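You operate a simulated robot arm through the tools that you are given. There is no shell and no other tool. Be economical: measure what you need, move in short steps, check, and stop when the job is done.

You run a simulated two-armed robot. Do the job below in one go: nothing can be reset, and whatever is moved stays where it is left.

TASK
File the burr off the top of the red cube.
Fine: set it in the bench vice and clamp it first, till it grips, then a part turn more; forcing the wheel dents it. File till no burr is left, put the flat file back, open the vice. Fingers out of the jaws; do not drop the cube, leave the other cubes. Set down upright: flat file. What is to be rubbed or washed off counts as gone when no trace of it is left.

It is judged by the outcome, as a careful person would: the job done as asked, and still so three seconds after it is handed in. It fails if anything else is knocked over, pushed out of place, dropped, spilled or broken.

THE ROBOT
Two 7-joint arms with three-finger grippers on one trunk, on a base that drives. Base frame: it is fixed to the floor where the robot stands at the start and does not move with it; the origin is under the middle of the robot, x ahead of it, y to its left, z up; the surface under the hand at the start is at about z = 0.9. Lengths are in m, angles in rad, forces in N, time in s.
The left shoulder is at the start at [0.078, 0.126, 1.157], the right one opposite. With the tool pointing down near the work surface each hand reaches from about 0.36 to 0.84 m from the robot's upright axis, wherever it stands, measured 20 degrees to its own side. Places, roughly: vice gap [0.5, 0.2, 1]; white cube [1, 0.75, 1.25]. Payload 2.94 kg a hand.
The TCP of each hand is the grasp point between the finger pads, 0.03 m short of the fingertips. In the tool frame z runs along the fingers and y along their closing line. Largest opening 0.128 m; the body of the gripper starts 0.093 m behind the TCP.
Orientation is that of the tool frame in the base frame, as [roll, pitch, yaw] about the fixed x, y, z axes, in that order (R = Rz(yaw) Ry(pitch) Rx(roll)). With the fingers straight down and closing along the base's y, the tool's x points along the base's -x, its y along +y and its z along -z.

THE INTERFACE
- The arms move only by the tool apply_moves. It takes "left_commands", "right_commands" or both (then of equal length, played together; a hand with none holds still); each is text: rows parted by semicolons, each of 7 numbers parted by spaces: the turn, a rotation vector about the tool's x, y, z in units of 5 degrees (1.0 is 5 degrees), then the shift along the tool's x, y, z in units of 20 mm (1.0 is 20 mm), then the opening, from 0 (shut) to 1 (fully open). In form: rx ry rz tx ty tz fingers; .... A call has 1 to 10 rows; each row shifts and turns the commanded pose from where the row before left it, along the tool's axes as they then stand. A call with a number of a shift or a turn outside -1 to 1 is refused whole. Each row takes 0.2 s and may step no farther than 0.05 m and 0.15 rad from the row before; otherwise, or with a gripper value out of range, the whole call is refused. Where a pose cannot be reached the arm comes as near as it can. A force on the tool above 40 N (or 10 N above the force at the start of the call, whichever is more), or a blocked arm, ends the call early, and 0.2 s more pass. The fingers move at their own pace and stop on an object; they squeeze with about 36 N. The grip force told is the motor's: it shows also when the fingers shut on nothing. Time passes only in rows, and 0.2 s behind the last, so rows that do not move let the fingers close. The reply holds the time, the measured pose of the TCP, the force on the tool along the base axes, the opening and the grip force, in the units named above and with some noise, with the torque about the TCP (base axes, N m) and any sound that the robot's microphone picked up.
- Cameras (640 x 400 px; columns grow to the right, rows downward): "scene" is now at [0.1933, 0.0455, 1.3181]; the picture's right is [0.53, -0.85, 0.00], its down [-0.51, -0.32, -0.80] and it looks along [0.67, 0.42, -0.61] (base axes); focal length 243 px, centre (320, 200). "left" rides on the left gripper at [0.069, 0.015, -0.12] in its tool frame; the picture's right is [-0.21, 0.98, 0.00], its down [-0.82, -0.18, -0.54] and it looks along [-0.53, -0.12, 0.84] (tool axes); focal length 251 px, centre (320, 200). "right" rides on the right gripper at [0.069, -0.015, -0.12] in its tool frame; the picture's right is [0.21, 0.98, 0.00], its down [-0.82, 0.18, -0.54] and it looks along [-0.53, 0.12, 0.84] (tool axes); focal length 251 px, centre (320, 200). There is no depth. A picture from a camera that has moved, and an enlarged one, comes with that camera's place and axes in the base frame and with its lens.
- capture(camera): a new picture of that camera. It takes no simulated time.
- raise_lower(by): slides the trunk up (or, below 0, down) by that many m; the arms and the scene camera ride with it, the base frame stays. It gives what a move gives, with no picture.
- roll_base(legs): drives the robot by 1 to 6 legs, each [ahead, left, turn to the left] in m, m and rad, along the robot's own axes; the way and the turn of a leg run together, so that a leg with both is an arc; at most 1.5 m and 3.142 rad a leg. The arms and the cameras ride along, it lands a little off, and it stops where it bumps. It gives what a move gives.
- turn_head(pan, tilt): turns the head with the scene camera to pan (to the left, within 1.396 rad either way) and tilt (down, from -0.506 to 1.204), counted from straight ahead of the robot. It gives what a move gives.
- zoom(camera, box): a new picture of the part [left, top, right, bottom] of that camera's present view, enlarged. It takes no simulated time.
- close_job(): hands the job in; it is judged then, once.

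Work in short steps. Places have to be worked out from the pictures, the camera data and where the tool is seen: move nearer, look again, correct. Check each grasp and each placing, and mend what went wrong. You have 120 turns and 100 pictures in all, those below and enlarged ones among them. Open the grippers and draw the arms clear of the work before you hand the job in, unless the task says otherwise; then end with one line.

The tools are called after ">>>" as a command line: name --argument value ..., lists and objects as JSON in quotes. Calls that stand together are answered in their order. apply_moves: Moves the arms, as the interface text tells. Its arguments: {"type":"object","properties":{"left_commands":{"type":"string"},"right_commands":{"type":"string"}},"required":[]} The other tools are called the same way: raise_lower (by) slides the trunk up or down; roll_base (legs) drives the base; turn_head (pan, tilt) turns the head that bears the scene camera; capture (camera) takes a picture; zoom (camera, box) takes an enlarged picture of a part of a camera's view; close_job () hands the job in.

At the start:

```text
time: 0.0
left_ee_pos: [0.3732, 0.3145, 1.1757]
left_ee_rot: [3.141, 0.001, -3.141]
left_ft_force: [0.2, 0.2, 0.0]
left_wrist_torque: [0.01, 0.02, -0.03]
left_gripper_width: 0.128
left_grip_force: 0.1
right_ee_pos: [0.576, -0.0052, 1.1731]
right_ee_rot: [3.141, -0.001, -3.141]
right_ft_force: [-0.4, -0.3, -0.7]
right_wrist_torque: [-0.04, 0.01, 0.01]
right_gripper_width: 0.128
right_grip_force: 0.1
trunk travel left (down, up): [-0.375, 0.172]
robot x, y, heading: [0.0038, -0.0012, -0.001]
head pan, tilt: [0.559, 0.651]
```

scene: 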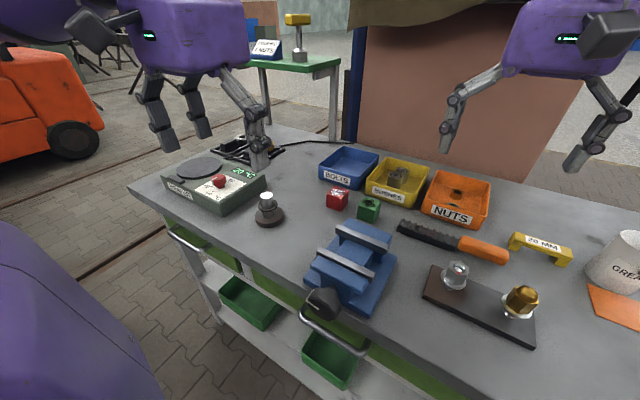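
right: 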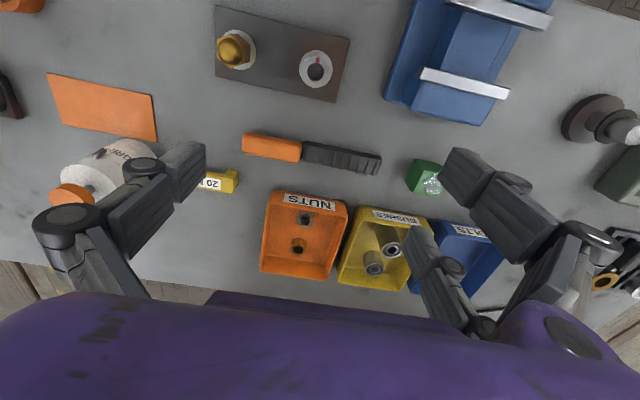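
left: 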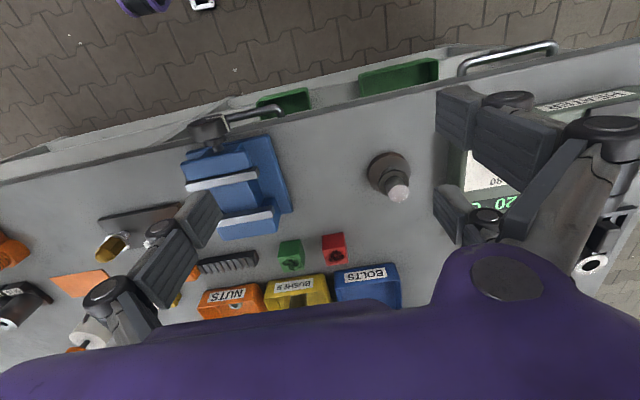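

I'll look first at the vice, the cubes and the file in enlarged views.

>>> zoom --camera "scene" --box '[280, 160, 440, 260]'

>>> zoom --camera "scene" --box '[280, 210, 440, 390]'

>>> zoom --camera "scene" --box '[380, 200, 580, 325]'

>>> zoom --camera "scene" --box '[150, 130, 310, 240]'

```text
4.00 times, centred on (360, 210) of scene
camera zoom: at [0.1933, 0.0455, 1.3181], right [0.53, -0.85, 0.0], down [-0.51, -0.32, -0.8], along [0.67, 0.42, -0.61], focal length 971 px, centre (160, 160)
```

zoom: 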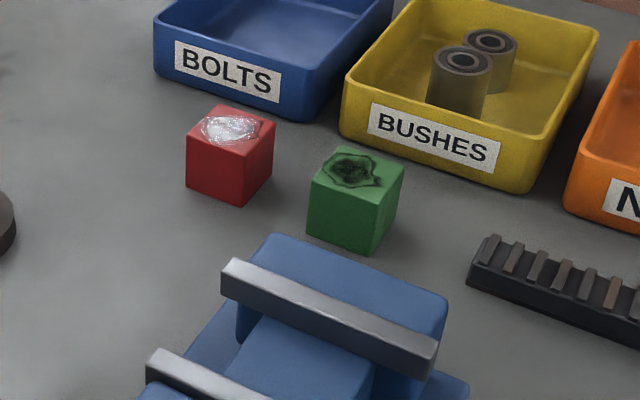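

```text
2.22 times, centred on (360, 300) of scene
camera zoom: at [0.1933, 0.0455, 1.3181], right [0.53, -0.85, 0.0], down [-0.51, -0.32, -0.8], along [0.67, 0.42, -0.61], focal length 540 px, centre (231, -22)
```

zoom: 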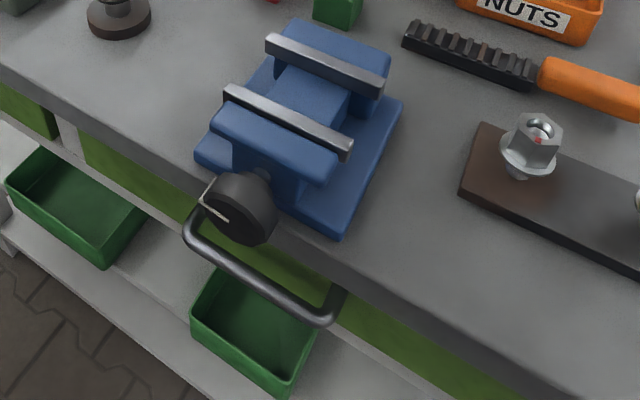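

```text
3.20 times, centred on (480, 262) of scene
camera zoom: at [0.1933, 0.0455, 1.3181], right [0.53, -0.85, 0.0], down [-0.51, -0.32, -0.8], along [0.67, 0.42, -0.61], focal length 777 px, centre (-192, 0)
```

zoom: 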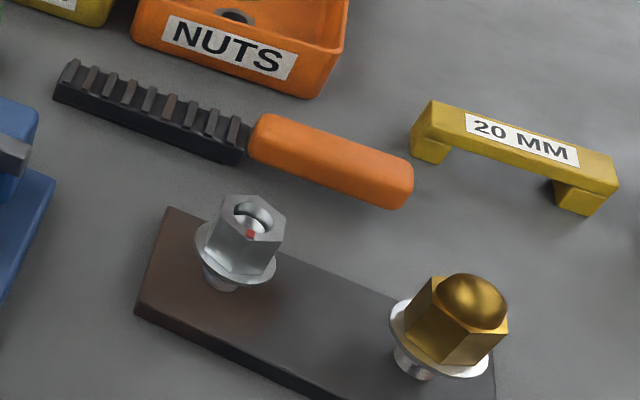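

```text
3.64 times, centred on (230, 185) of scene
camera zoom: at [0.1933, 0.0455, 1.3181], right [0.53, -0.85, 0.0], down [-0.51, -0.32, -0.8], along [0.67, 0.42, -0.61], focal length 883 px, centre (647, 254)
```

zoom: 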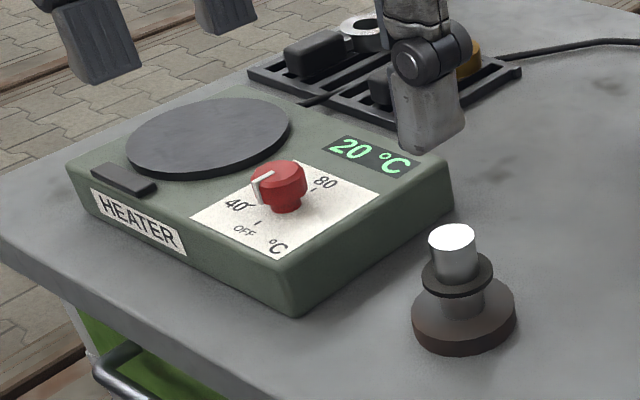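

The red cube (silvery burr on top) seems to be at about (0.65, 0.28), the vice gap near (0.48, 0.15), and the file lies along y at x≈0.67. I move the left hand toward the cube to measure it closer.

>>> apply_moves --left_commands "0 0 0 -1 -0.17 0.2 1;0 0 0 -1 -0.17 0.2 1;0 0 0 -1 -0.17 0.2 1;0 0 0 -1 -0.17 0.2 1;0 0 0 -1 -0.17 0.2 1;0 0 0 -1 -0.17 0.2 1;0 0 0 -1 -0.17 0.2 1;0 0 0 -1 -0.17 0.2 1;0 0 0 -1 -0.17 0.2 1;0 0 0 -1 -0.17 0.2 1"

>>> capture --camera "left"

>>> capture --camera "scene"

```text
time: 2.2
left_ee_pos: [0.5745, 0.2811, 1.1355]
left_ee_rot: [3.141, 0.0, 3.142]
left_ft_force: [0.8, 0.3, -0.4]
left_wrist_torque: [0.01, 0.03, 0.02]
left_gripper_width: 0.1277
left_grip_force: 0.0
right_ee_pos: [0.5764, -0.0055, 1.1733]
right_ee_rot: [3.141, 0.0, -3.141]
right_ft_force: [0.5, 0.1, 0.4]
right_wrist_torque: [0.03, 0.01, 0.01]
right_gripper_width: 0.1279
right_grip_force: 0.0
trunk travel left (down, up): [-0.375, 0.172]
robot x, y, heading: [0.0018, 0.0019, 0.001]
head pan, tilt: [0.559, 0.651]
```

```text
92 pictures are left
camera left: at [0.5054, 0.2956, 1.2555], right [0.21, 0.98, 0.0], down [0.82, -0.18, 0.54], along [0.53, -0.12, -0.84], focal length 251 px, centre (320, 200)
```

left: 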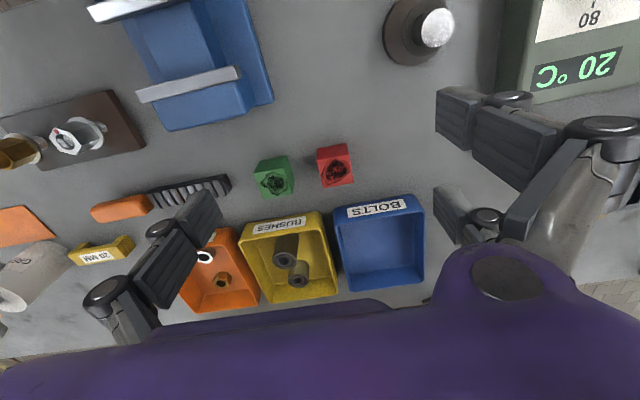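

```text
91 pictures are left
camera scene: at [0.1942, 0.0452, 1.3179], right [0.53, -0.85, 0.0], down [-0.51, -0.32, -0.79], along [0.67, 0.42, -0.61], focal length 243 px, centre (320, 200)
```

scene: 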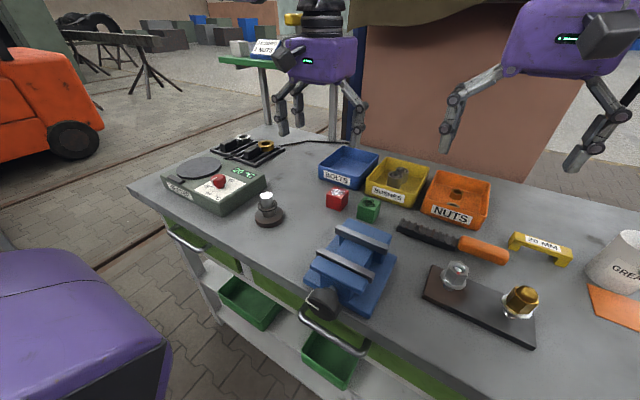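

The cube is plainly seen; I enlarge it to measure its corners.

>>> zoom --camera "left" --box '[240, 130, 400, 230]'

>>> zoom --camera "left" --box '[80, 0, 304, 140]'

```text
4.00 times, centred on (320, 180) of left
camera zoom: at [0.5054, 0.2956, 1.2555], right [0.21, 0.98, 0.0], down [0.82, -0.18, 0.54], along [0.53, -0.12, -0.84], focal length 1006 px, centre (320, 280)
```

zoom: 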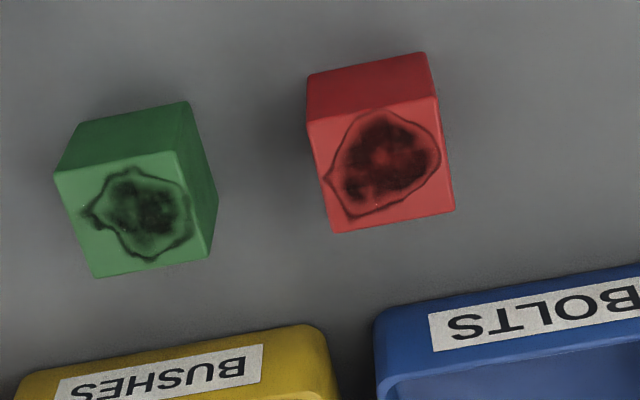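

```text
2.86 times, centred on (192, 70) of left
camera zoom: at [0.5054, 0.2956, 1.2555], right [0.21, 0.98, 0.0], down [0.82, -0.18, 0.54], along [0.53, -0.12, -0.84], focal length 718 px, centre (686, 571)
```

zoom: 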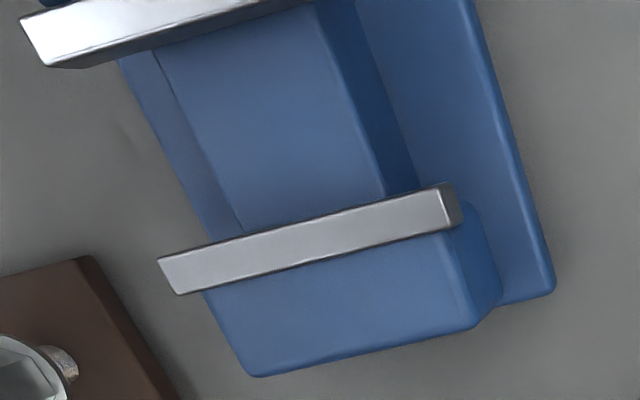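

Cube: side ≈0.044, square to the axes, centre ≈(0.662, 0.282), top ≈0.944; the vice gap is x 0.453–0.510, centre y 0.155, jaw top 0.983. I go above the cube with the fingers part open and check.

>>> apply_moves --left_commands "0 0 0 -0.875 0 1 0.59;0 0 0 -0.875 0 1 0.59;0 0 0 -0.875 0 1 0.59;0 0 0 -0.875 0 1 0.59;0 0 0 -0.875 0 1 0.59;0 0 0 0 0 0.5 0.59;0 0 0 0 0 0 0.59"

>>> capture --camera "left"

```text
time: 3.8
left_ee_pos: [0.6625, 0.2806, 1.0262]
left_ee_rot: [3.141, -0.001, -3.14]
left_ft_force: [0.0, -0.2, 0.8]
left_wrist_torque: [0.02, 0.0, 0.0]
left_gripper_width: 0.0757
left_grip_force: 0.1
right_ee_pos: [0.5751, -0.0044, 1.1734]
right_ee_rot: [3.141, 0.0, 3.14]
right_ft_force: [0.3, 0.0, 0.0]
right_wrist_torque: [-0.05, 0.01, 0.0]
right_gripper_width: 0.1279
right_grip_force: 0.1
trunk travel left (down, up): [-0.375, 0.172]
robot x, y, heading: [-0.0013, 0.0019, 0.002]
head pan, tilt: [0.559, 0.651]
```

```text
88 pictures are left
camera left: at [0.5929, 0.2963, 1.1457], right [0.21, 0.98, 0.0], down [0.82, -0.18, 0.54], along [0.53, -0.12, -0.84], focal length 251 px, centre (320, 200)
```

left: 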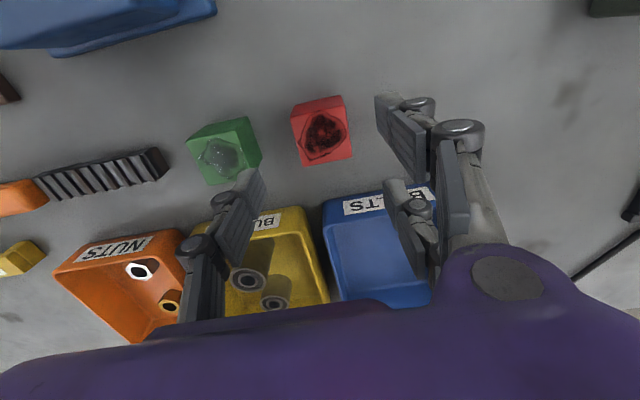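

Estimate holds (0.6615, 0.284). I lower to TCP z≈0.949 and close.

>>> apply_moves --left_commands "0 0 0 0 0.1 0.96 0.59;0 0 0 0 0 0.96 0.59;0 0 0 0 0 0.96 0.59;0 0 0 0 0 0.96 0.59;0 0 0 0 0 0 0.59"

>>> capture --camera "left"

>>> capture --camera "scene"

```text
time: 5.0
left_ee_pos: [0.6597, 0.2835, 0.9505]
left_ee_rot: [-3.142, 0.002, 3.141]
left_ft_force: [-0.2, -1.1, 0.1]
left_wrist_torque: [0.01, 0.02, -0.03]
left_gripper_width: 0.0753
left_grip_force: 0.2
right_ee_pos: [0.576, -0.0056, 1.1734]
right_ee_rot: [-3.141, 0.002, 3.142]
right_ft_force: [-0.4, 0.1, -0.6]
right_wrist_torque: [0.01, 0.0, -0.01]
right_gripper_width: 0.1279
right_grip_force: 0.0
trunk travel left (down, up): [-0.375, 0.172]
robot x, y, heading: [0.0021, -0.0004, 0.003]
head pan, tilt: [0.559, 0.651]
```

```text
87 pictures are left
camera left: at [0.5923, 0.2977, 1.0693], right [0.21, 0.98, 0.0], down [0.82, -0.18, 0.54], along [0.53, -0.12, -0.84], focal length 251 px, centre (320, 200)
```

left: 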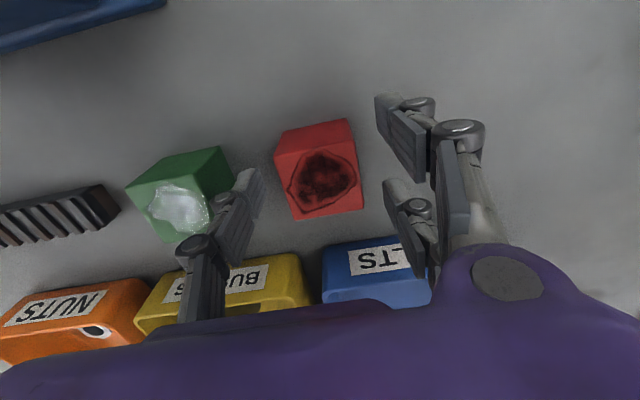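

```text
86 pictures are left
camera scene: at [0.1931, 0.0453, 1.3181], right [0.53, -0.85, 0.0], down [-0.51, -0.32, -0.8], along [0.67, 0.42, -0.61], focal length 243 px, centre (320, 200)
```

scene: 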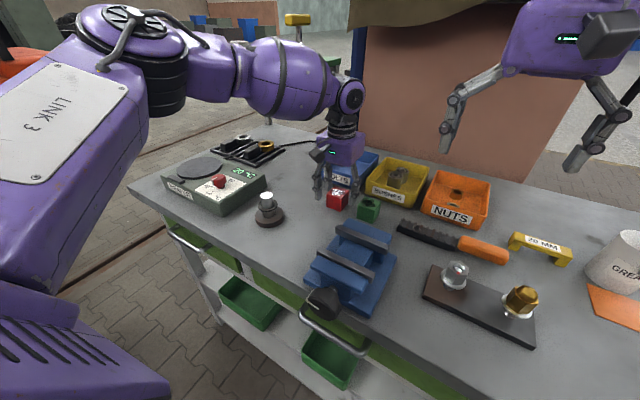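

The hand seems drawn with more than one pad on one side; I look closer before gripping.

>>> zoom --camera "scene" --box '[290, 130, 402, 220]'

>>> zoom --camera "left" --box '[160, 80, 480, 280]'

>>> zoom --camera "scene" --box '[280, 210, 408, 330]'

```text
4.44 times, centred on (346, 175) of scene
camera zoom: at [0.1931, 0.0453, 1.3181], right [0.53, -0.85, 0.0], down [-0.51, -0.32, -0.8], along [0.67, 0.42, -0.61], focal length 1079 px, centre (204, 311)
```

zoom: 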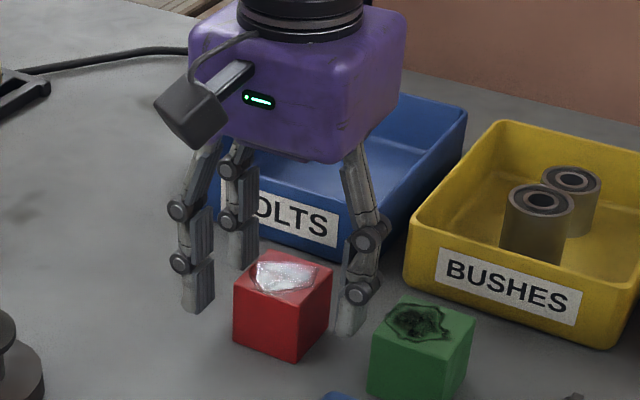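

```text
2.00 times, centred on (320, 180) of left
camera zoom: at [0.5923, 0.2977, 1.0693], right [0.21, 0.98, 0.0], down [0.82, -0.18, 0.54], along [0.53, -0.12, -0.84], focal length 503 px, centre (320, 240)
```

zoom: 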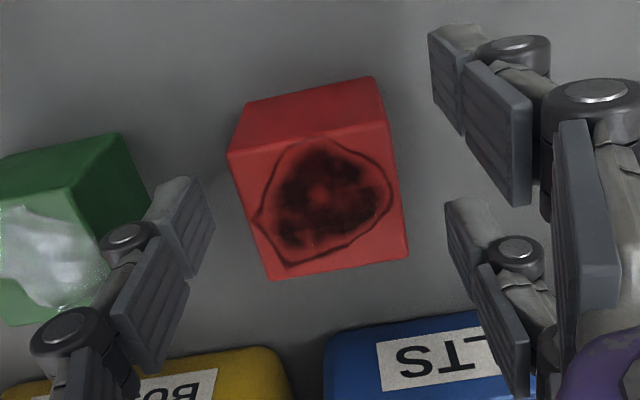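

```text
3.33 times, centred on (344, 270) of scene
camera zoom: at [0.1931, 0.0453, 1.3181], right [0.53, -0.85, 0.0], down [-0.51, -0.32, -0.8], along [0.67, 0.42, -0.61], focal length 809 px, centre (240, -33)
```

zoom: 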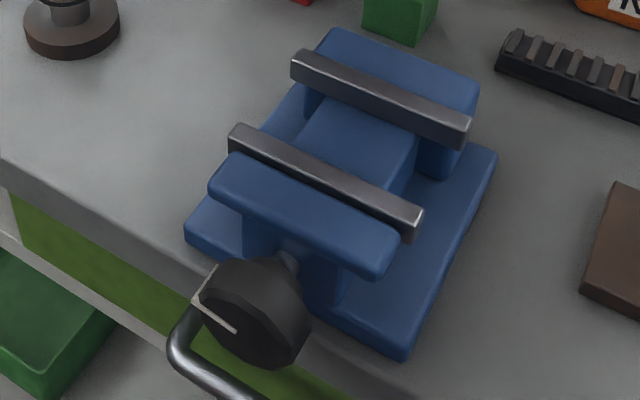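

The hand is centred on the cube (0.660, 0.283). To keep fingertips above the jaw tops later, I raise 8 mm so only about the top 14 mm is gripped, then close.

>>> apply_moves --left_commands "0 0 0 0 0 -0.4 0.59;0 0 0 0 0 0 0.45;0 0 0 0 0 0 0.3;0 0 0 0 0 0 0.2;0 0 0 0 0 0 0.2;0 0 0 0 0 0 0.2"

>>> capture --camera "left"

```text
time: 6.4
left_ee_pos: [0.6609, 0.2834, 0.9578]
left_ee_rot: [-3.141, 0.001, -3.141]
left_ft_force: [-0.5, 1.6, 0.2]
left_wrist_torque: [0.14, 0.03, 0.0]
left_gripper_width: 0.0443
left_grip_force: 35.9
right_ee_pos: [0.5757, -0.0052, 1.1737]
right_ee_rot: [3.14, -0.001, -3.14]
right_ft_force: [-0.6, 0.1, -0.3]
right_wrist_torque: [0.0, 0.01, -0.02]
right_gripper_width: 0.1282
right_grip_force: 0.1
trunk travel left (down, up): [-0.375, 0.172]
robot x, y, heading: [0.0001, 0.0015, 0.002]
head pan, tilt: [0.559, 0.651]
```

```text
82 pictures are left
camera left: at [0.5927, 0.2983, 1.0772], right [0.21, 0.98, 0.0], down [0.82, -0.18, 0.54], along [0.53, -0.12, -0.84], focal length 251 px, centre (320, 200)
```

left: 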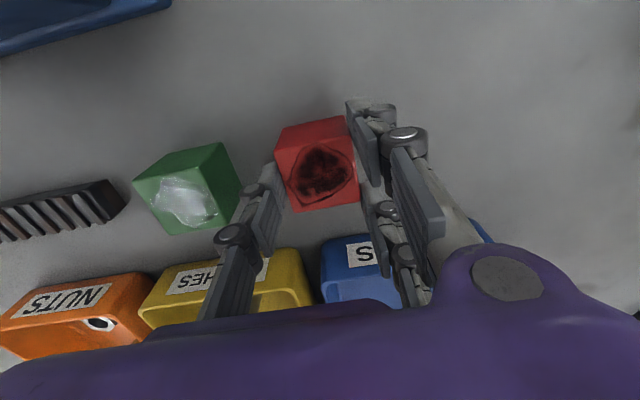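

Gripped (0.0443 m). I lift it 0.14 m and at the same time shift the right hand away to the right.

>>> apply_moves --left_commands "0 0 0 0 0 -0.5 0.2;0 0 0 0 0 -1 0.2;0 0 0 0 0 -1 0.2;0 0 0 0 0 -1 0.2;0 0 0 0 0 -1 0.2;0 0 0 0 0 -1 0.2;0 0 0 0 0 -1 0.2;0 0 0 0 0 -0.5 0.2" --right_commands "0 0 0 0 -1 0 1;0 0 0 0 -1 0 1;0 0 0 0 -1 0 1;0 0 0 0 -1 0 1;0 0 0 0 -1 0 1;0 0 0 0 -1 0 1;0 0 0 0 -1 0 1;0 0 0 0 -1 0 1"

>>> capture --camera "scene"

```text
time: 8.2
left_ee_pos: [0.6617, 0.2808, 1.0967]
left_ee_rot: [3.14, -0.002, -3.141]
left_ft_force: [-0.1, 0.8, -2.3]
left_wrist_torque: [0.02, -0.03, -0.02]
left_gripper_width: 0.0444
left_grip_force: 36.0
right_ee_pos: [0.5757, -0.1653, 1.1735]
right_ee_rot: [-3.14, 0.001, -3.141]
right_ft_force: [0.3, -0.3, -0.4]
right_wrist_torque: [0.03, -0.01, 0.01]
right_gripper_width: 0.1279
right_grip_force: 0.0
trunk travel left (down, up): [-0.375, 0.172]
robot x, y, heading: [0.0016, -0.0014, 0.001]
head pan, tilt: [0.559, 0.651]
```

```text
81 pictures are left
camera scene: at [0.1933, 0.0448, 1.3181], right [0.53, -0.85, 0.0], down [-0.51, -0.32, -0.8], along [0.67, 0.42, -0.61], focal length 243 px, centre (320, 200)
```

scene: 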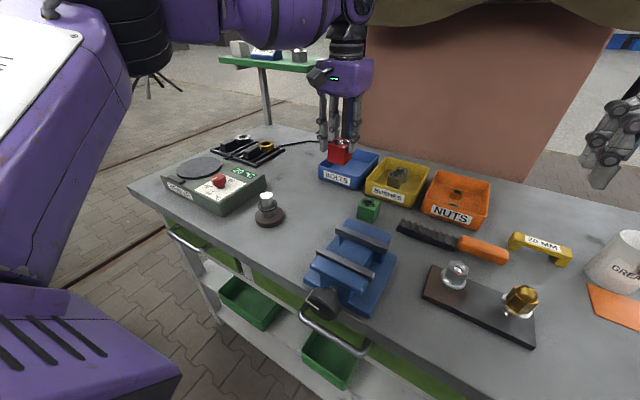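

Cube is held. I carry it above the vice gap.

>>> apply_moves --left_commands "0 0 0 1 -0.7 0 0.2;0 0 0 1 -0.7 0 0.2;0 0 0 1 -0.7 0 0.2;0 0 0 1 -0.7 0 0.2;0 0 0 1 -0.7 0 0.2;0 0 0 1 -0.7 0 0.2;0 0 0 1 -0.7 0 0.2;0 0 0 1 -0.7 0 0.2;0 0 0 1 -0.7 0 0.2;0 0 0 0 0 0 0.2"

>>> capture --camera "left"

>>> capture --camera "scene"

```text
time: 10.4
left_ee_pos: [0.4811, 0.1568, 1.0966]
left_ee_rot: [-3.14, 0.0, -3.14]
left_ft_force: [-0.1, 0.0, -2.1]
left_wrist_torque: [0.01, 0.02, -0.01]
left_gripper_width: 0.0441
left_grip_force: 36.0
right_ee_pos: [0.5757, -0.165, 1.1731]
right_ee_rot: [-3.14, 0.001, -3.14]
right_ft_force: [-0.1, 0.5, 0.5]
right_wrist_torque: [0.01, 0.03, -0.02]
right_gripper_width: 0.1283
right_grip_force: 0.0
trunk travel left (down, up): [-0.375, 0.172]
robot x, y, heading: [-0.0018, 0.0024, 0.004]
head pan, tilt: [0.559, 0.651]
```

```text
80 pictures are left
camera left: at [0.4129, 0.1721, 1.2164], right [0.21, 0.98, 0.0], down [0.82, -0.18, 0.54], along [0.53, -0.12, -0.84], focal length 251 px, centre (320, 200)
```

left: 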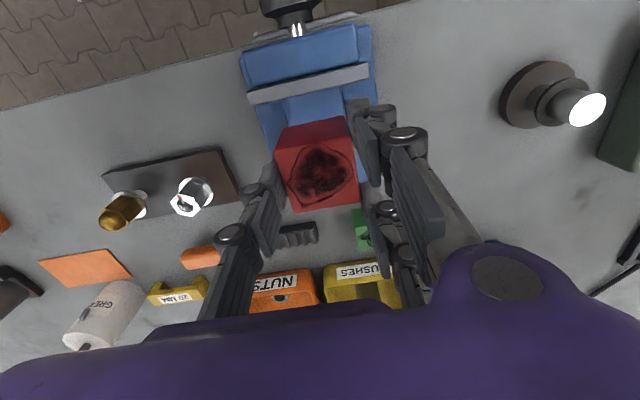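

```text
79 pictures are left
camera scene: at [0.1939, 0.0458, 1.318], right [0.53, -0.85, 0.0], down [-0.51, -0.32, -0.79], along [0.67, 0.42, -0.61], focal length 243 px, centre (320, 200)
```

scene: 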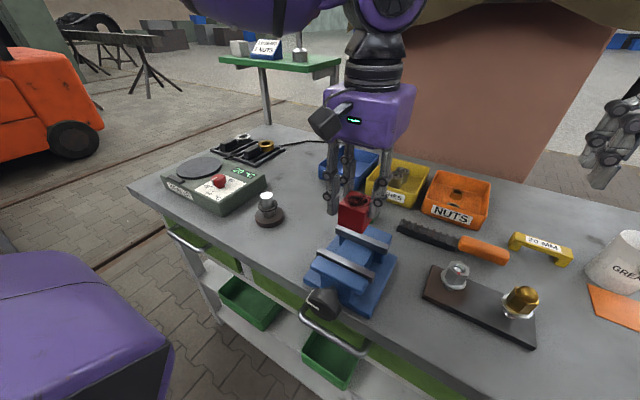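

Aligned over the gap per measurements. I lower to just above the jaws and look.

>>> apply_moves --left_commands "0 0 0 0 0 1 0.2;0 0 0 0 -0.1 1 0.2;0 0 0 0 0 0.5 0.2;0 0 0 0 0 0 0.2"

>>> zoom --camera "scene" --box '[290, 170, 418, 320]'

>>> zoom --camera "left" --box '[220, 0, 444, 240]'

```text
time: 11.4
left_ee_pos: [0.4817, 0.1549, 1.0477]
left_ee_rot: [3.141, 0.0, 3.14]
left_ft_force: [-0.4, 0.1, -3.3]
left_wrist_torque: [0.02, 0.03, 0.0]
left_gripper_width: 0.0444
left_grip_force: 35.5
right_ee_pos: [0.5751, -0.1658, 1.1734]
right_ee_rot: [3.141, 0.0, -3.142]
right_ft_force: [0.0, 0.0, 1.3]
right_wrist_torque: [0.0, -0.01, 0.01]
right_gripper_width: 0.128
right_grip_force: 0.1
trunk travel left (down, up): [-0.375, 0.172]
robot x, y, heading: [0.0001, 0.0007, -0.003]
head pan, tilt: [0.559, 0.651]
```

```text
2.67 times, centred on (354, 245) of scene
camera zoom: at [0.1935, 0.0455, 1.3181], right [0.53, -0.85, 0.0], down [-0.51, -0.32, -0.8], along [0.67, 0.42, -0.61], focal length 647 px, centre (229, 80)
```

zoom: 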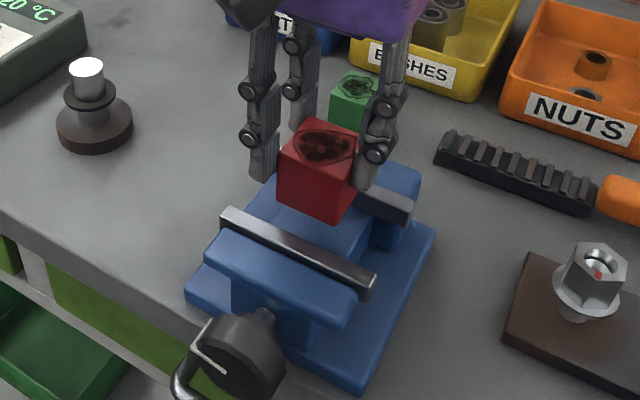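

```text
1.67 times, centred on (332, 120) of left
camera zoom: at [0.413, 0.1702, 1.1665], right [0.21, 0.98, 0.0], down [0.82, -0.18, 0.54], along [0.53, -0.12, -0.84], focal length 419 px, centre (300, 333)
```

zoom: 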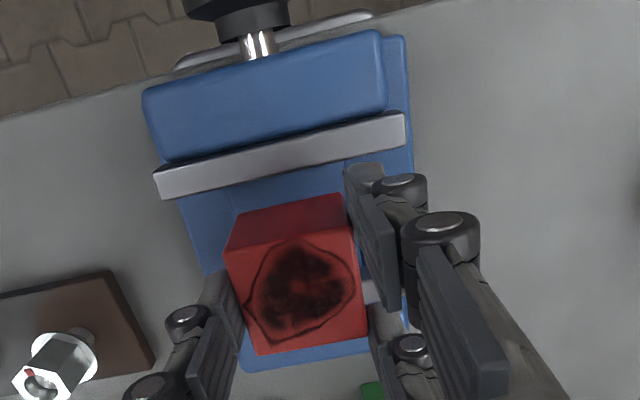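

Cube sits between the bars in view. I lower gently and watch the force.

>>> apply_moves --left_commands "0 0 0 0 0 0.3 0.2;0 0 0 0 0 0.3 0.2;0 0 0 0 0 0.3 0.2;0 0 0 0 0 0.3 0.2;0 0 0 0 0 0 0.2"

>>> zoom --camera "scene" --box '[290, 170, 418, 320]'

```text
time: 12.6
left_ee_pos: [0.4802, 0.1558, 1.023]
left_ee_rot: [-3.141, 0.0, 3.141]
left_ft_force: [-0.1, 0.5, -1.5]
left_wrist_torque: [0.01, 0.02, -0.01]
left_gripper_width: 0.0445
left_grip_force: 35.6
right_ee_pos: [0.5757, -0.165, 1.1734]
right_ee_rot: [-3.142, 0.0, 3.14]
right_ft_force: [0.2, -0.3, 0.2]
right_wrist_torque: [0.01, -0.03, 0.04]
right_gripper_width: 0.1281
right_grip_force: 0.0
trunk travel left (down, up): [-0.375, 0.172]
robot x, y, heading: [0.0033, -0.0002, -0.0]
head pan, tilt: [0.559, 0.651]
```

```text
2.67 times, centred on (354, 245) of scene
camera zoom: at [0.1934, 0.0455, 1.3181], right [0.53, -0.85, 0.0], down [-0.51, -0.32, -0.8], along [0.67, 0.42, -0.61], focal length 647 px, centre (229, 80)
```

zoom: 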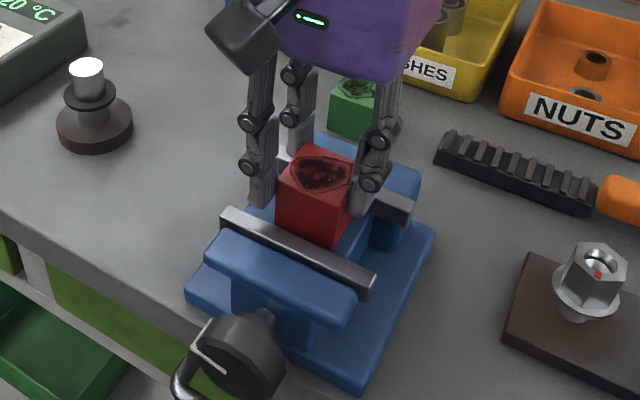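

Inside the jaws with no contact yet. I creep down until a contact force shows.

>>> apply_moves --left_commands "0 0 0 0 0 0.1 0.2;0 0 0 0 0 0.1 0.2;0 0 0 0 0 0.1 0.2;0 0 0 0 0 0 0.2"

```text
time: 13.6
left_ee_pos: [0.4813, 0.1545, 1.0168]
left_ee_rot: [-3.141, 0.002, -3.141]
left_ft_force: [-0.2, 1.0, 1.2]
left_wrist_torque: [-0.01, 0.08, -0.02]
left_gripper_width: 0.0443
left_grip_force: 36.0
right_ee_pos: [0.576, -0.1653, 1.1741]
right_ee_rot: [-3.141, 0.002, 3.141]
right_ft_force: [0.4, -0.5, -0.2]
right_wrist_torque: [0.01, 0.04, -0.04]
right_gripper_width: 0.1279
right_grip_force: 0.0
trunk travel left (down, up): [-0.375, 0.172]
robot x, y, heading: [0.0025, -0.0021, 0.005]
head pan, tilt: [0.559, 0.651]
```

The weight has gone from the hand (contact starting). One more small step.

>>> apply_moves --left_commands "0 0 0 0 0 0.05 0.2;0 0 0 0 0 0.05 0.2;0 0 0 0 0 0 0.2"

>>> zoom --camera "scene" --box '[310, 190, 390, 290]'

```text
time: 14.4
left_ee_pos: [0.4805, 0.1536, 1.018]
left_ee_rot: [-3.141, 0.004, 3.14]
left_ft_force: [1.4, 6.7, 27.2]
left_wrist_torque: [0.22, 0.26, -0.05]
left_gripper_width: 0.0445
left_grip_force: 35.6
right_ee_pos: [0.5742, -0.1649, 1.175]
right_ee_rot: [3.14, 0.001, 3.141]
right_ft_force: [-0.1, -0.6, -0.4]
right_wrist_torque: [-0.01, 0.01, 0.0]
right_gripper_width: 0.1279
right_grip_force: 0.1
trunk travel left (down, up): [-0.375, 0.172]
robot x, y, heading: [-0.0037, -0.0016, -0.003]
head pan, tilt: [0.559, 0.651]
```

```text
4.00 times, centred on (350, 240) of scene
camera zoom: at [0.1919, 0.0458, 1.3184], right [0.53, -0.85, 0.0], down [-0.51, -0.32, -0.8], along [0.67, 0.42, -0.61], focal length 971 px, centre (200, 40)
```

zoom: 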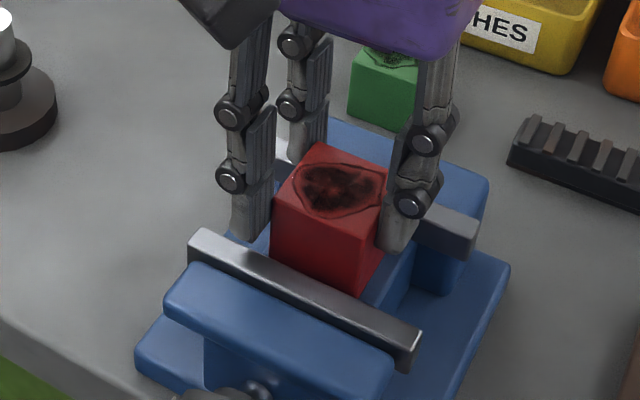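

Solid contact: the cube is seated on the slide. I relieve the push and open the fingers, then rise clear.

>>> apply_moves --left_commands "0 0 0 0 0 -0.08 0.2;0 0 0 0 0 0 0.38;0 0 0 0 0 0 0.45;0 0 0 0 0 0 0.6;0 0 0 0 0 -0.5 0.6;0 0 0 0 0 -1 0.6;0 0 0 0 0 -1 0.6;0 0 0 0 0 -1 0.6;0 0 0 0 0 -1 0.6"

>>> capture --camera "left"

>>> zoom --camera "scene" --box '[290, 190, 418, 340]'

```text
time: 16.4
left_ee_pos: [0.4797, 0.1542, 1.1077]
left_ee_rot: [3.141, 0.001, 3.141]
left_ft_force: [0.0, 0.1, 0.0]
left_wrist_torque: [0.04, -0.04, -0.02]
left_gripper_width: 0.0766
left_grip_force: 0.1
right_ee_pos: [0.5757, -0.1652, 1.1734]
right_ee_rot: [-3.141, 0.001, -3.141]
right_ft_force: [1.1, 0.7, 0.2]
right_wrist_torque: [0.02, 0.0, 0.0]
right_gripper_width: 0.1278
right_grip_force: 0.1
trunk travel left (down, up): [-0.375, 0.172]
robot x, y, heading: [0.0009, -0.0029, 0.004]
head pan, tilt: [0.559, 0.651]
```

```text
74 pictures are left
camera left: at [0.4124, 0.17, 1.2266], right [0.21, 0.98, 0.0], down [0.82, -0.18, 0.54], along [0.53, -0.12, -0.84], focal length 251 px, centre (320, 200)
```

left: 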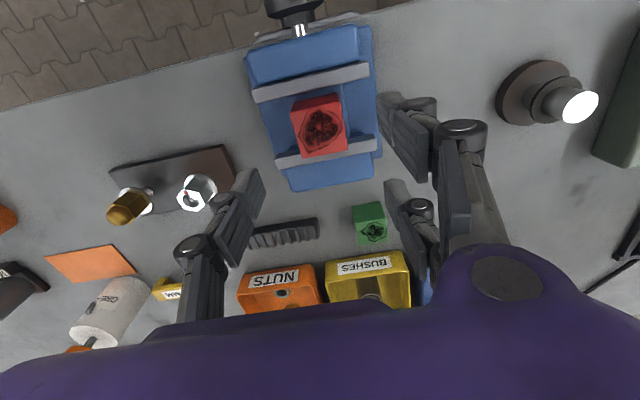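

```text
2.67 times, centred on (354, 265) of scene
camera zoom: at [0.193, 0.0453, 1.3181], right [0.53, -0.85, 0.0], down [-0.51, -0.32, -0.8], along [0.67, 0.42, -0.61], focal length 647 px, centre (229, 27)
```

zoom: 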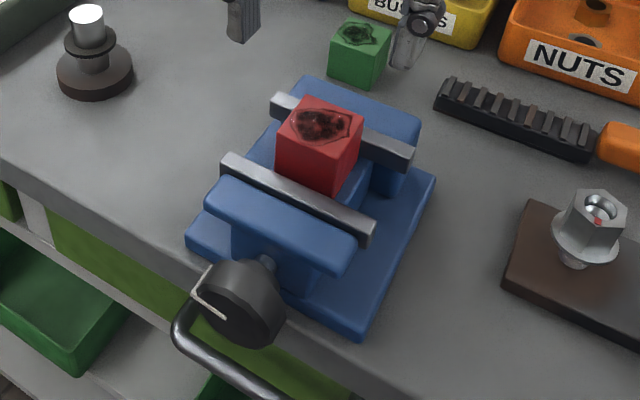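

The cube stands square between the jaws. I now back the robot off 0.35 m so the left hand can face the wheel, and aim the head at the vice.

>>> roll_base --legs '[[-0.35, 0, 0]]'

>>> turn_head --pan 0.2 --tilt 0.6

>>> capture --camera "scene"

```text
time: 18.7
left_ee_pos: [0.1346, 0.1544, 1.106]
left_ee_rot: [3.14, 0.001, 3.141]
left_ft_force: [0.5, -1.1, -0.3]
left_wrist_torque: [0.02, 0.05, 0.01]
left_gripper_width: 0.0767
left_grip_force: 0.1
right_ee_pos: [0.2294, -0.1651, 1.1735]
right_ee_rot: [3.14, 0.0, -3.141]
right_ft_force: [-0.4, 0.1, -0.1]
right_wrist_torque: [0.01, 0.0, 0.01]
right_gripper_width: 0.1277
right_grip_force: 0.0
trunk travel left (down, up): [-0.375, 0.172]
robot x, y, heading: [-0.3474, 0.0021, -0.003]
head pan, tilt: [0.559, 0.651]
```

```text
time: 19.5
left_ee_pos: [0.1346, 0.1549, 1.1079]
left_ee_rot: [3.14, 0.0, -3.139]
left_ft_force: [0.6, 0.1, 0.4]
left_wrist_torque: [0.05, -0.01, 0.0]
left_gripper_width: 0.0769
left_grip_force: 0.1
right_ee_pos: [0.229, -0.1654, 1.1736]
right_ee_rot: [3.141, 0.002, -3.141]
right_ft_force: [0.7, -0.6, 0.8]
right_wrist_torque: [-0.01, 0.01, 0.02]
right_gripper_width: 0.1281
right_grip_force: 0.0
trunk travel left (down, up): [-0.375, 0.172]
robot x, y, heading: [-0.3474, -0.0014, -0.0]
head pan, tilt: [0.201, 0.6]
```

```text
72 pictures are left
camera scene: at [-0.1404, 0.0172, 1.3225], right [0.2, -0.98, 0.0], down [-0.55, -0.11, -0.82], along [0.81, 0.17, -0.57], focal length 243 px, centre (320, 200)
```

scene: 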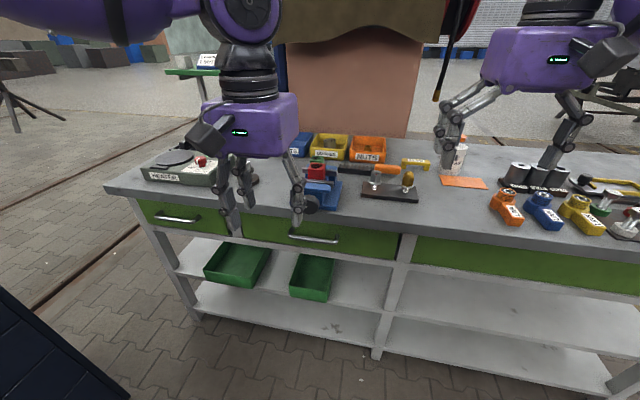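

Clear view of the wheel area. I bring the left hand forward a bit and start tipping it to point ahead.

>>> apply_moves --left_commands "0 0 0 -1 0 0 0.6;0 0 0 -1 0 0 0.6;0 0 0 -1 0 0 0.6;0 0 0 -1 0 0 0.6;0 -1 0 0 0 0 0.6;0 -1 0 0 0 0 0.6;0 -1 0 0 0 0 0.6;0 -1 0 0 0 0 0.6;0 -1 0 0 0 0 0.6;0 -1 0 0 0 0 0.6"

>>> apply_moves --left_commands "0 -1 0 0 0 0 0.6;0 -1 0 0 0 0 0.6;0 -1 0 0 0 0 0.6;0 -1 0 0 0 0 0.6;0 -1 0 0 0 0 0.6;0 -1 0 0 0 0 0.6;0 -1 0 0 0 0 0.6;0 -1 0 0 0 0 0.6;0 -1 0 0 0 0 0.6;0 -1 0 0 0 0 0.6"

>>> apply_moves --left_commands "0 -1 0 0 0 0 0.6;0 -1 0 0 0 0 0.6;0 0 0 1 0 0 0.6;0 0 0 1 0 0 0.6;0 0 0 1 0 0 0.6;0 0 0 1 0 0 0.6;0 0 0 0 0 0 0.6"

>>> capture --camera "left"

>>> capture --camera "scene"

```text
time: 21.7
left_ee_pos: [0.2147, 0.1559, 1.1077]
left_ee_rot: [-3.141, 0.526, 3.141]
left_ft_force: [-0.1, 0.1, -1.0]
left_wrist_torque: [-0.03, -0.02, -0.01]
left_gripper_width: 0.0766
left_grip_force: 0.1
right_ee_pos: [0.2293, -0.1666, 1.1746]
right_ee_rot: [-3.141, 0.002, -3.141]
right_ft_force: [0.1, 0.4, 0.6]
right_wrist_torque: [-0.02, -0.03, -0.04]
right_gripper_width: 0.128
right_grip_force: 0.1
trunk travel left (down, up): [-0.375, 0.172]
robot x, y, heading: [-0.3459, -0.0003, 0.0]
head pan, tilt: [0.201, 0.6]
```

```text
time: 23.9
left_ee_pos: [0.2146, 0.1555, 1.1075]
left_ee_rot: [3.141, 1.134, -3.139]
left_ft_force: [0.2, -0.5, -0.8]
left_wrist_torque: [0.04, 0.0, 0.01]
left_gripper_width: 0.0771
left_grip_force: 0.1
left hand out of reach, approached as far as the arm can: row 8, 9, 10
right_ee_pos: [0.23, -0.1647, 1.1731]
right_ee_rot: [3.141, 0.001, 3.141]
right_ft_force: [1.3, -0.4, 0.8]
right_wrist_torque: [-0.04, 0.02, 0.02]
right_gripper_width: 0.1279
right_grip_force: 0.1
trunk travel left (down, up): [-0.375, 0.172]
robot x, y, heading: [-0.3455, 0.0005, 0.0]
head pan, tilt: [0.201, 0.6]
```

```text
time: 25.5
left_ee_pos: [0.2145, 0.1548, 1.1063]
left_ee_rot: [-3.141, 1.135, 3.141]
left_ft_force: [0.1, -1.0, 0.2]
left_wrist_torque: [-0.01, 0.0, -0.03]
left_gripper_width: 0.0767
left_grip_force: 0.1
left hand out of reach, approached as far as the arm can: row 1, 2, 3, 4, 5, 6
right_ee_pos: [0.2284, -0.1659, 1.1733]
right_ee_rot: [-3.14, 0.001, 3.141]
right_ft_force: [0.6, 0.2, 0.6]
right_wrist_torque: [0.0, 0.03, 0.0]
right_gripper_width: 0.1278
right_grip_force: 0.0
trunk travel left (down, up): [-0.375, 0.172]
robot x, y, heading: [-0.3447, -0.0001, -0.004]
head pan, tilt: [0.201, 0.6]
```

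```text
71 pictures are left
camera left: at [0.0771, 0.17, 1.0944], right [0.09, 0.98, 0.19], down [-0.14, -0.18, 0.97], along [0.99, -0.12, 0.12], focal length 251 px, centre (320, 200)
```

left: 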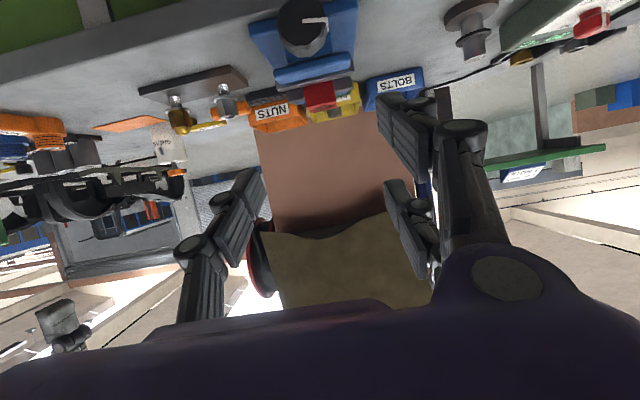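

```text
70 pictures are left
camera scene: at [-0.1406, 0.0171, 1.3226], right [0.2, -0.98, 0.0], down [-0.55, -0.11, -0.83], along [0.81, 0.16, -0.56], focal length 243 px, centre (320, 200)
```

scene: 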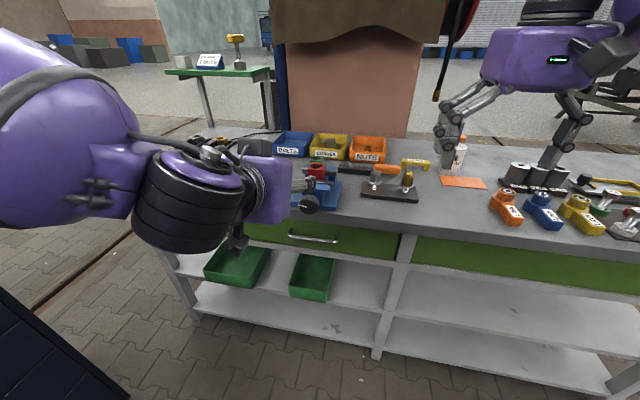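

The hand stops at 65° because it's folded too near the shoulder. I move it forward 60 mm to see whether it can now finish tipping.

>>> apply_moves --left_commands "0 0 0 0 0 1 0.6;0 0 0 0 0 1 0.6;0 0 0 0 0 1 0.6;0 0 0 0 0 0 0.6"

```text
time: 26.5
left_ee_pos: [0.2678, 0.1543, 1.0811]
left_ee_rot: [-3.142, 1.134, -3.141]
left_ft_force: [0.4, -0.5, -0.1]
left_wrist_torque: [-0.01, 0.0, 0.0]
left_gripper_width: 0.0769
left_grip_force: 0.0
right_ee_pos: [0.2284, -0.1655, 1.1735]
right_ee_rot: [-3.14, -0.001, -3.141]
right_ft_force: [-0.2, 0.5, 0.6]
right_wrist_torque: [0.01, -0.03, 0.0]
right_gripper_width: 0.128
right_grip_force: 0.1
trunk travel left (down, up): [-0.375, 0.172]
robot x, y, heading: [-0.3468, -0.0006, 0.002]
head pan, tilt: [0.201, 0.6]
```

Unreachable rows are simply not kept, so the pose tracks well. I back the base by another 0.15 m, so the arm can reach out farther, then continue moving forward and tipping.

>>> roll_base --legs '[[-0.15, 0, 0]]'

>>> apply_moves --left_commands "0 0 0 -0.42 0 0.9 0.6;0 0 0 -0.42 0 0.9 0.6;0 0 0 -0.42 0 0.9 0.6;0 0 0 -0.42 0 0.9 0.6;0 0 0 -0.42 0 0.9 0.6;0 -1 0 0 0 0 0.6;0 -1 0 0 0 0 0.6;0 -1 0 0 0 0 0.6;0 -1 0 0 0 0 0.6;0 -1 0 0 0 0 0.6"

```text
time: 27.9
left_ee_pos: [0.1203, 0.1548, 1.0819]
left_ee_rot: [-3.141, 1.136, -3.14]
left_ft_force: [-0.3, 0.0, 1.0]
left_wrist_torque: [-0.01, -0.04, 0.0]
left_gripper_width: 0.0768
left_grip_force: 0.1
right_ee_pos: [0.08, -0.1661, 1.1728]
right_ee_rot: [3.142, 0.001, -3.141]
right_ft_force: [-0.5, -0.2, -0.5]
right_wrist_torque: [0.0, 0.03, 0.03]
right_gripper_width: 0.1278
right_grip_force: 0.0
trunk travel left (down, up): [-0.375, 0.172]
robot x, y, heading: [-0.4943, 0.0011, 0.001]
head pan, tilt: [0.201, 0.6]
```

```text
time: 30.1
left_ee_pos: [0.2189, 0.1551, 1.081]
left_ee_rot: [-0.341, 1.569, -0.341]
left_ft_force: [0.5, -0.1, -0.1]
left_wrist_torque: [0.0, -0.01, -0.02]
left_gripper_width: 0.077
left_grip_force: 0.1
right_ee_pos: [0.0809, -0.1655, 1.1731]
right_ee_rot: [-3.141, 0.001, -3.141]
right_ft_force: [0.5, -0.4, -0.6]
right_wrist_torque: [-0.02, 0.0, 0.0]
right_gripper_width: 0.1281
right_grip_force: 0.1
trunk travel left (down, up): [-0.375, 0.172]
robot x, y, heading: [-0.5003, 0.0025, 0.001]
head pan, tilt: [0.201, 0.6]
```

The hand now points straight ahead. I look at the knob from the head and hand cameras.

>>> turn_head --pan 0.2 --tilt 0.5

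>>> zoom --camera "scene" --box '[220, 150, 380, 250]'

>>> capture --camera "right"

```text
time: 30.7
left_ee_pos: [0.2192, 0.1548, 1.081]
left_ee_rot: [2.67, 1.57, 2.67]
left_ft_force: [0.2, 0.2, -0.6]
left_wrist_torque: [-0.02, -0.02, 0.0]
left_gripper_width: 0.0769
left_grip_force: 0.1
right_ee_pos: [0.0808, -0.1649, 1.1733]
right_ee_rot: [-3.141, 0.001, 3.14]
right_ft_force: [0.0, 0.8, 1.3]
right_wrist_torque: [0.01, 0.05, -0.01]
right_gripper_width: 0.1276
right_grip_force: 0.0
trunk travel left (down, up): [-0.375, 0.172]
robot x, y, heading: [-0.49, -0.0031, -0.001]
head pan, tilt: [0.201, 0.499]
```

```text
4.00 times, centred on (300, 200) of scene
camera zoom: at [-0.287, 0.0176, 1.3316], right [0.2, -0.98, 0.0], down [-0.47, -0.1, -0.88], along [0.86, 0.18, -0.48], focal length 971 px, centre (400, 200)
```

zoom: 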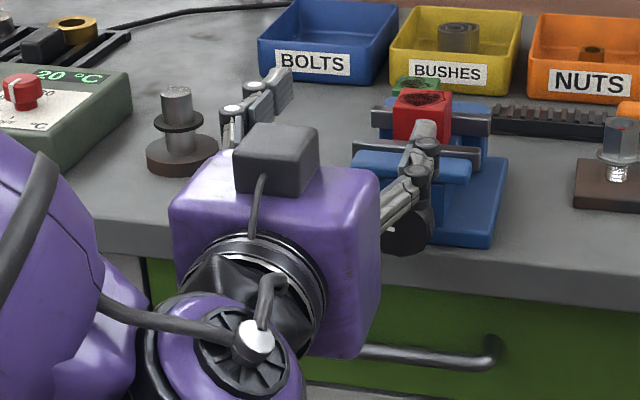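

```text
68 pictures are left
camera right: at [0.0107, -0.1798, 1.2913], right [-0.21, 0.98, 0.0], down [0.82, 0.18, 0.54], along [0.53, 0.12, -0.84], focal length 251 px, centre (320, 200)
```

right: 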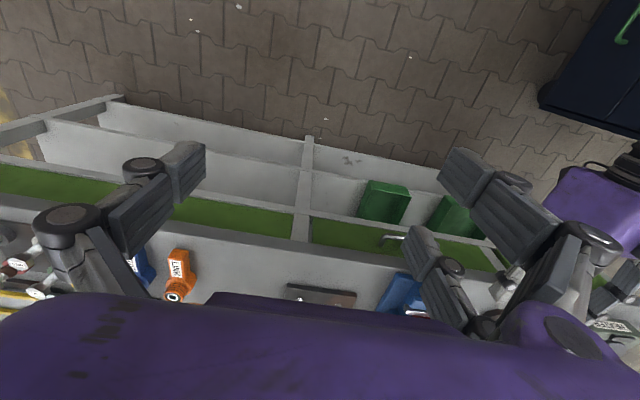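

The picture and reported pose disagree about which side the hand camera is on; a hand-camera picture will settle it.

>>> capture --camera "left"

>>> capture --camera "scene"

```text
67 pictures are left
camera left: at [0.0998, 0.1702, 1.0117], right [0.0, 0.98, 0.21], down [-0.54, -0.18, 0.82], along [0.84, -0.12, 0.53], focal length 251 px, centre (320, 200)
```

left: 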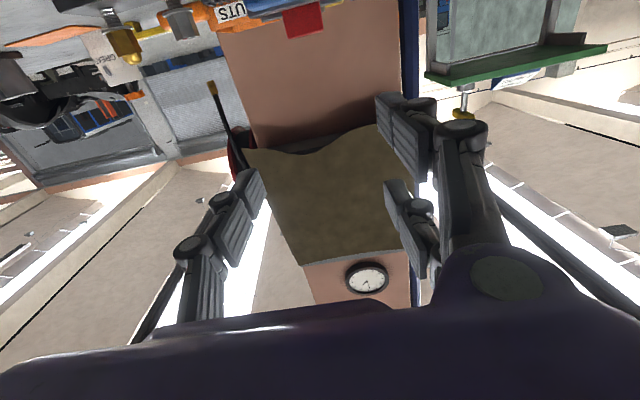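

```text
66 pictures are left
camera scene: at [-0.287, 0.0176, 1.3316], right [0.2, -0.98, 0.0], down [-0.47, -0.1, -0.88], along [0.86, 0.18, -0.48], focal length 243 px, centre (320, 200)
```

scene: 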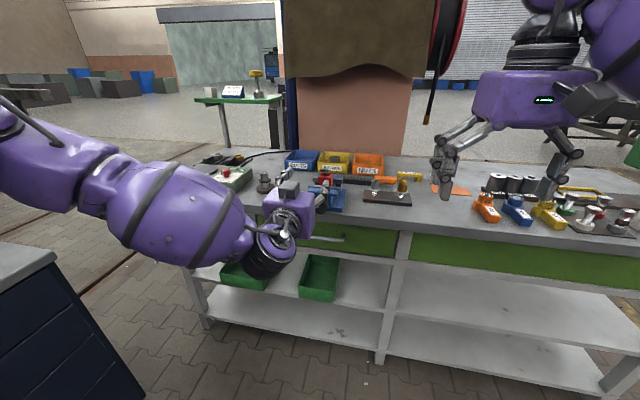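

The pose is as reported (that block is something else on the hand). I put the knob axis at about y 0.153, z 0.938, front face x≈0.37, radius ≈0.027. I lower the hand in front of it.

>>> apply_moves --left_commands "0 0 0 1 0 0 0.8;0 0 0 1 0 0 0.8;0 0 0 1 0 0 0.8;0 0 0 1 0 0 0.8;0 0 0 1 0 0 0.8;0 0 0 1 0 0 0.8;0 0 0 1 0 0 0.8;0 0 0 0 0 0 0.8"

>>> zoom --camera "scene" --box '[240, 160, 368, 260]'

>>> capture --camera "left"

```text
time: 32.5
left_ee_pos: [0.203, 0.1907, 0.9725]
left_ee_rot: [3.075, 1.57, 3.073]
left_ft_force: [0.0, 0.9, -0.3]
left_wrist_torque: [-0.01, 0.0, 0.01]
left_gripper_width: 0.1022
left_grip_force: 0.1
left hand out of reach, approached as far as the arm can: row 4, 5, 6, 7
right_ee_pos: [0.0803, -0.1664, 1.1733]
right_ee_rot: [3.141, 0.0, -3.141]
right_ft_force: [-0.2, -0.2, -0.7]
right_wrist_torque: [0.01, 0.02, -0.01]
right_gripper_width: 0.1278
right_grip_force: 0.0
trunk travel left (down, up): [-0.375, 0.172]
robot x, y, heading: [-0.4959, -0.0023, 0.001]
head pan, tilt: [0.201, 0.499]
```

```text
4.00 times, centred on (304, 210) of scene
camera zoom: at [-0.2869, 0.0175, 1.3316], right [0.2, -0.98, 0.0], down [-0.47, -0.1, -0.88], along [0.86, 0.18, -0.48], focal length 971 px, centre (384, 160)
```

zoom: 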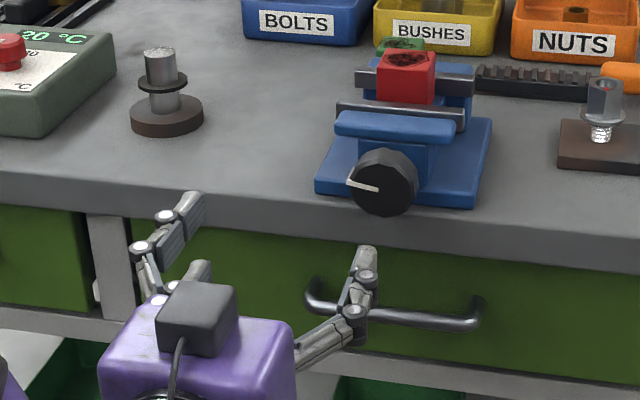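

```text
64 pictures are left
camera left: at [0.0833, 0.2057, 0.9034], right [0.0, 0.98, 0.21], down [-0.54, -0.18, 0.82], along [0.84, -0.12, 0.53], focal length 251 px, centre (320, 200)
```

left: 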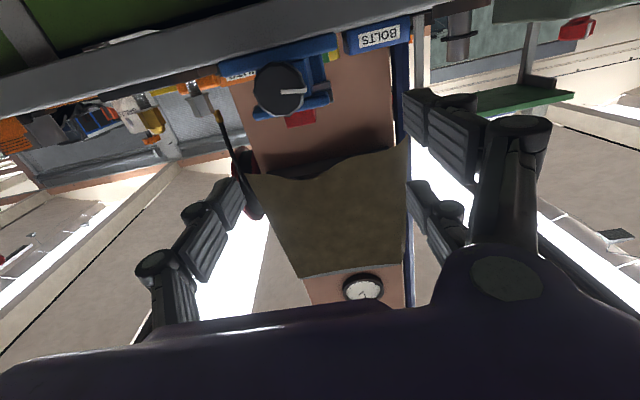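

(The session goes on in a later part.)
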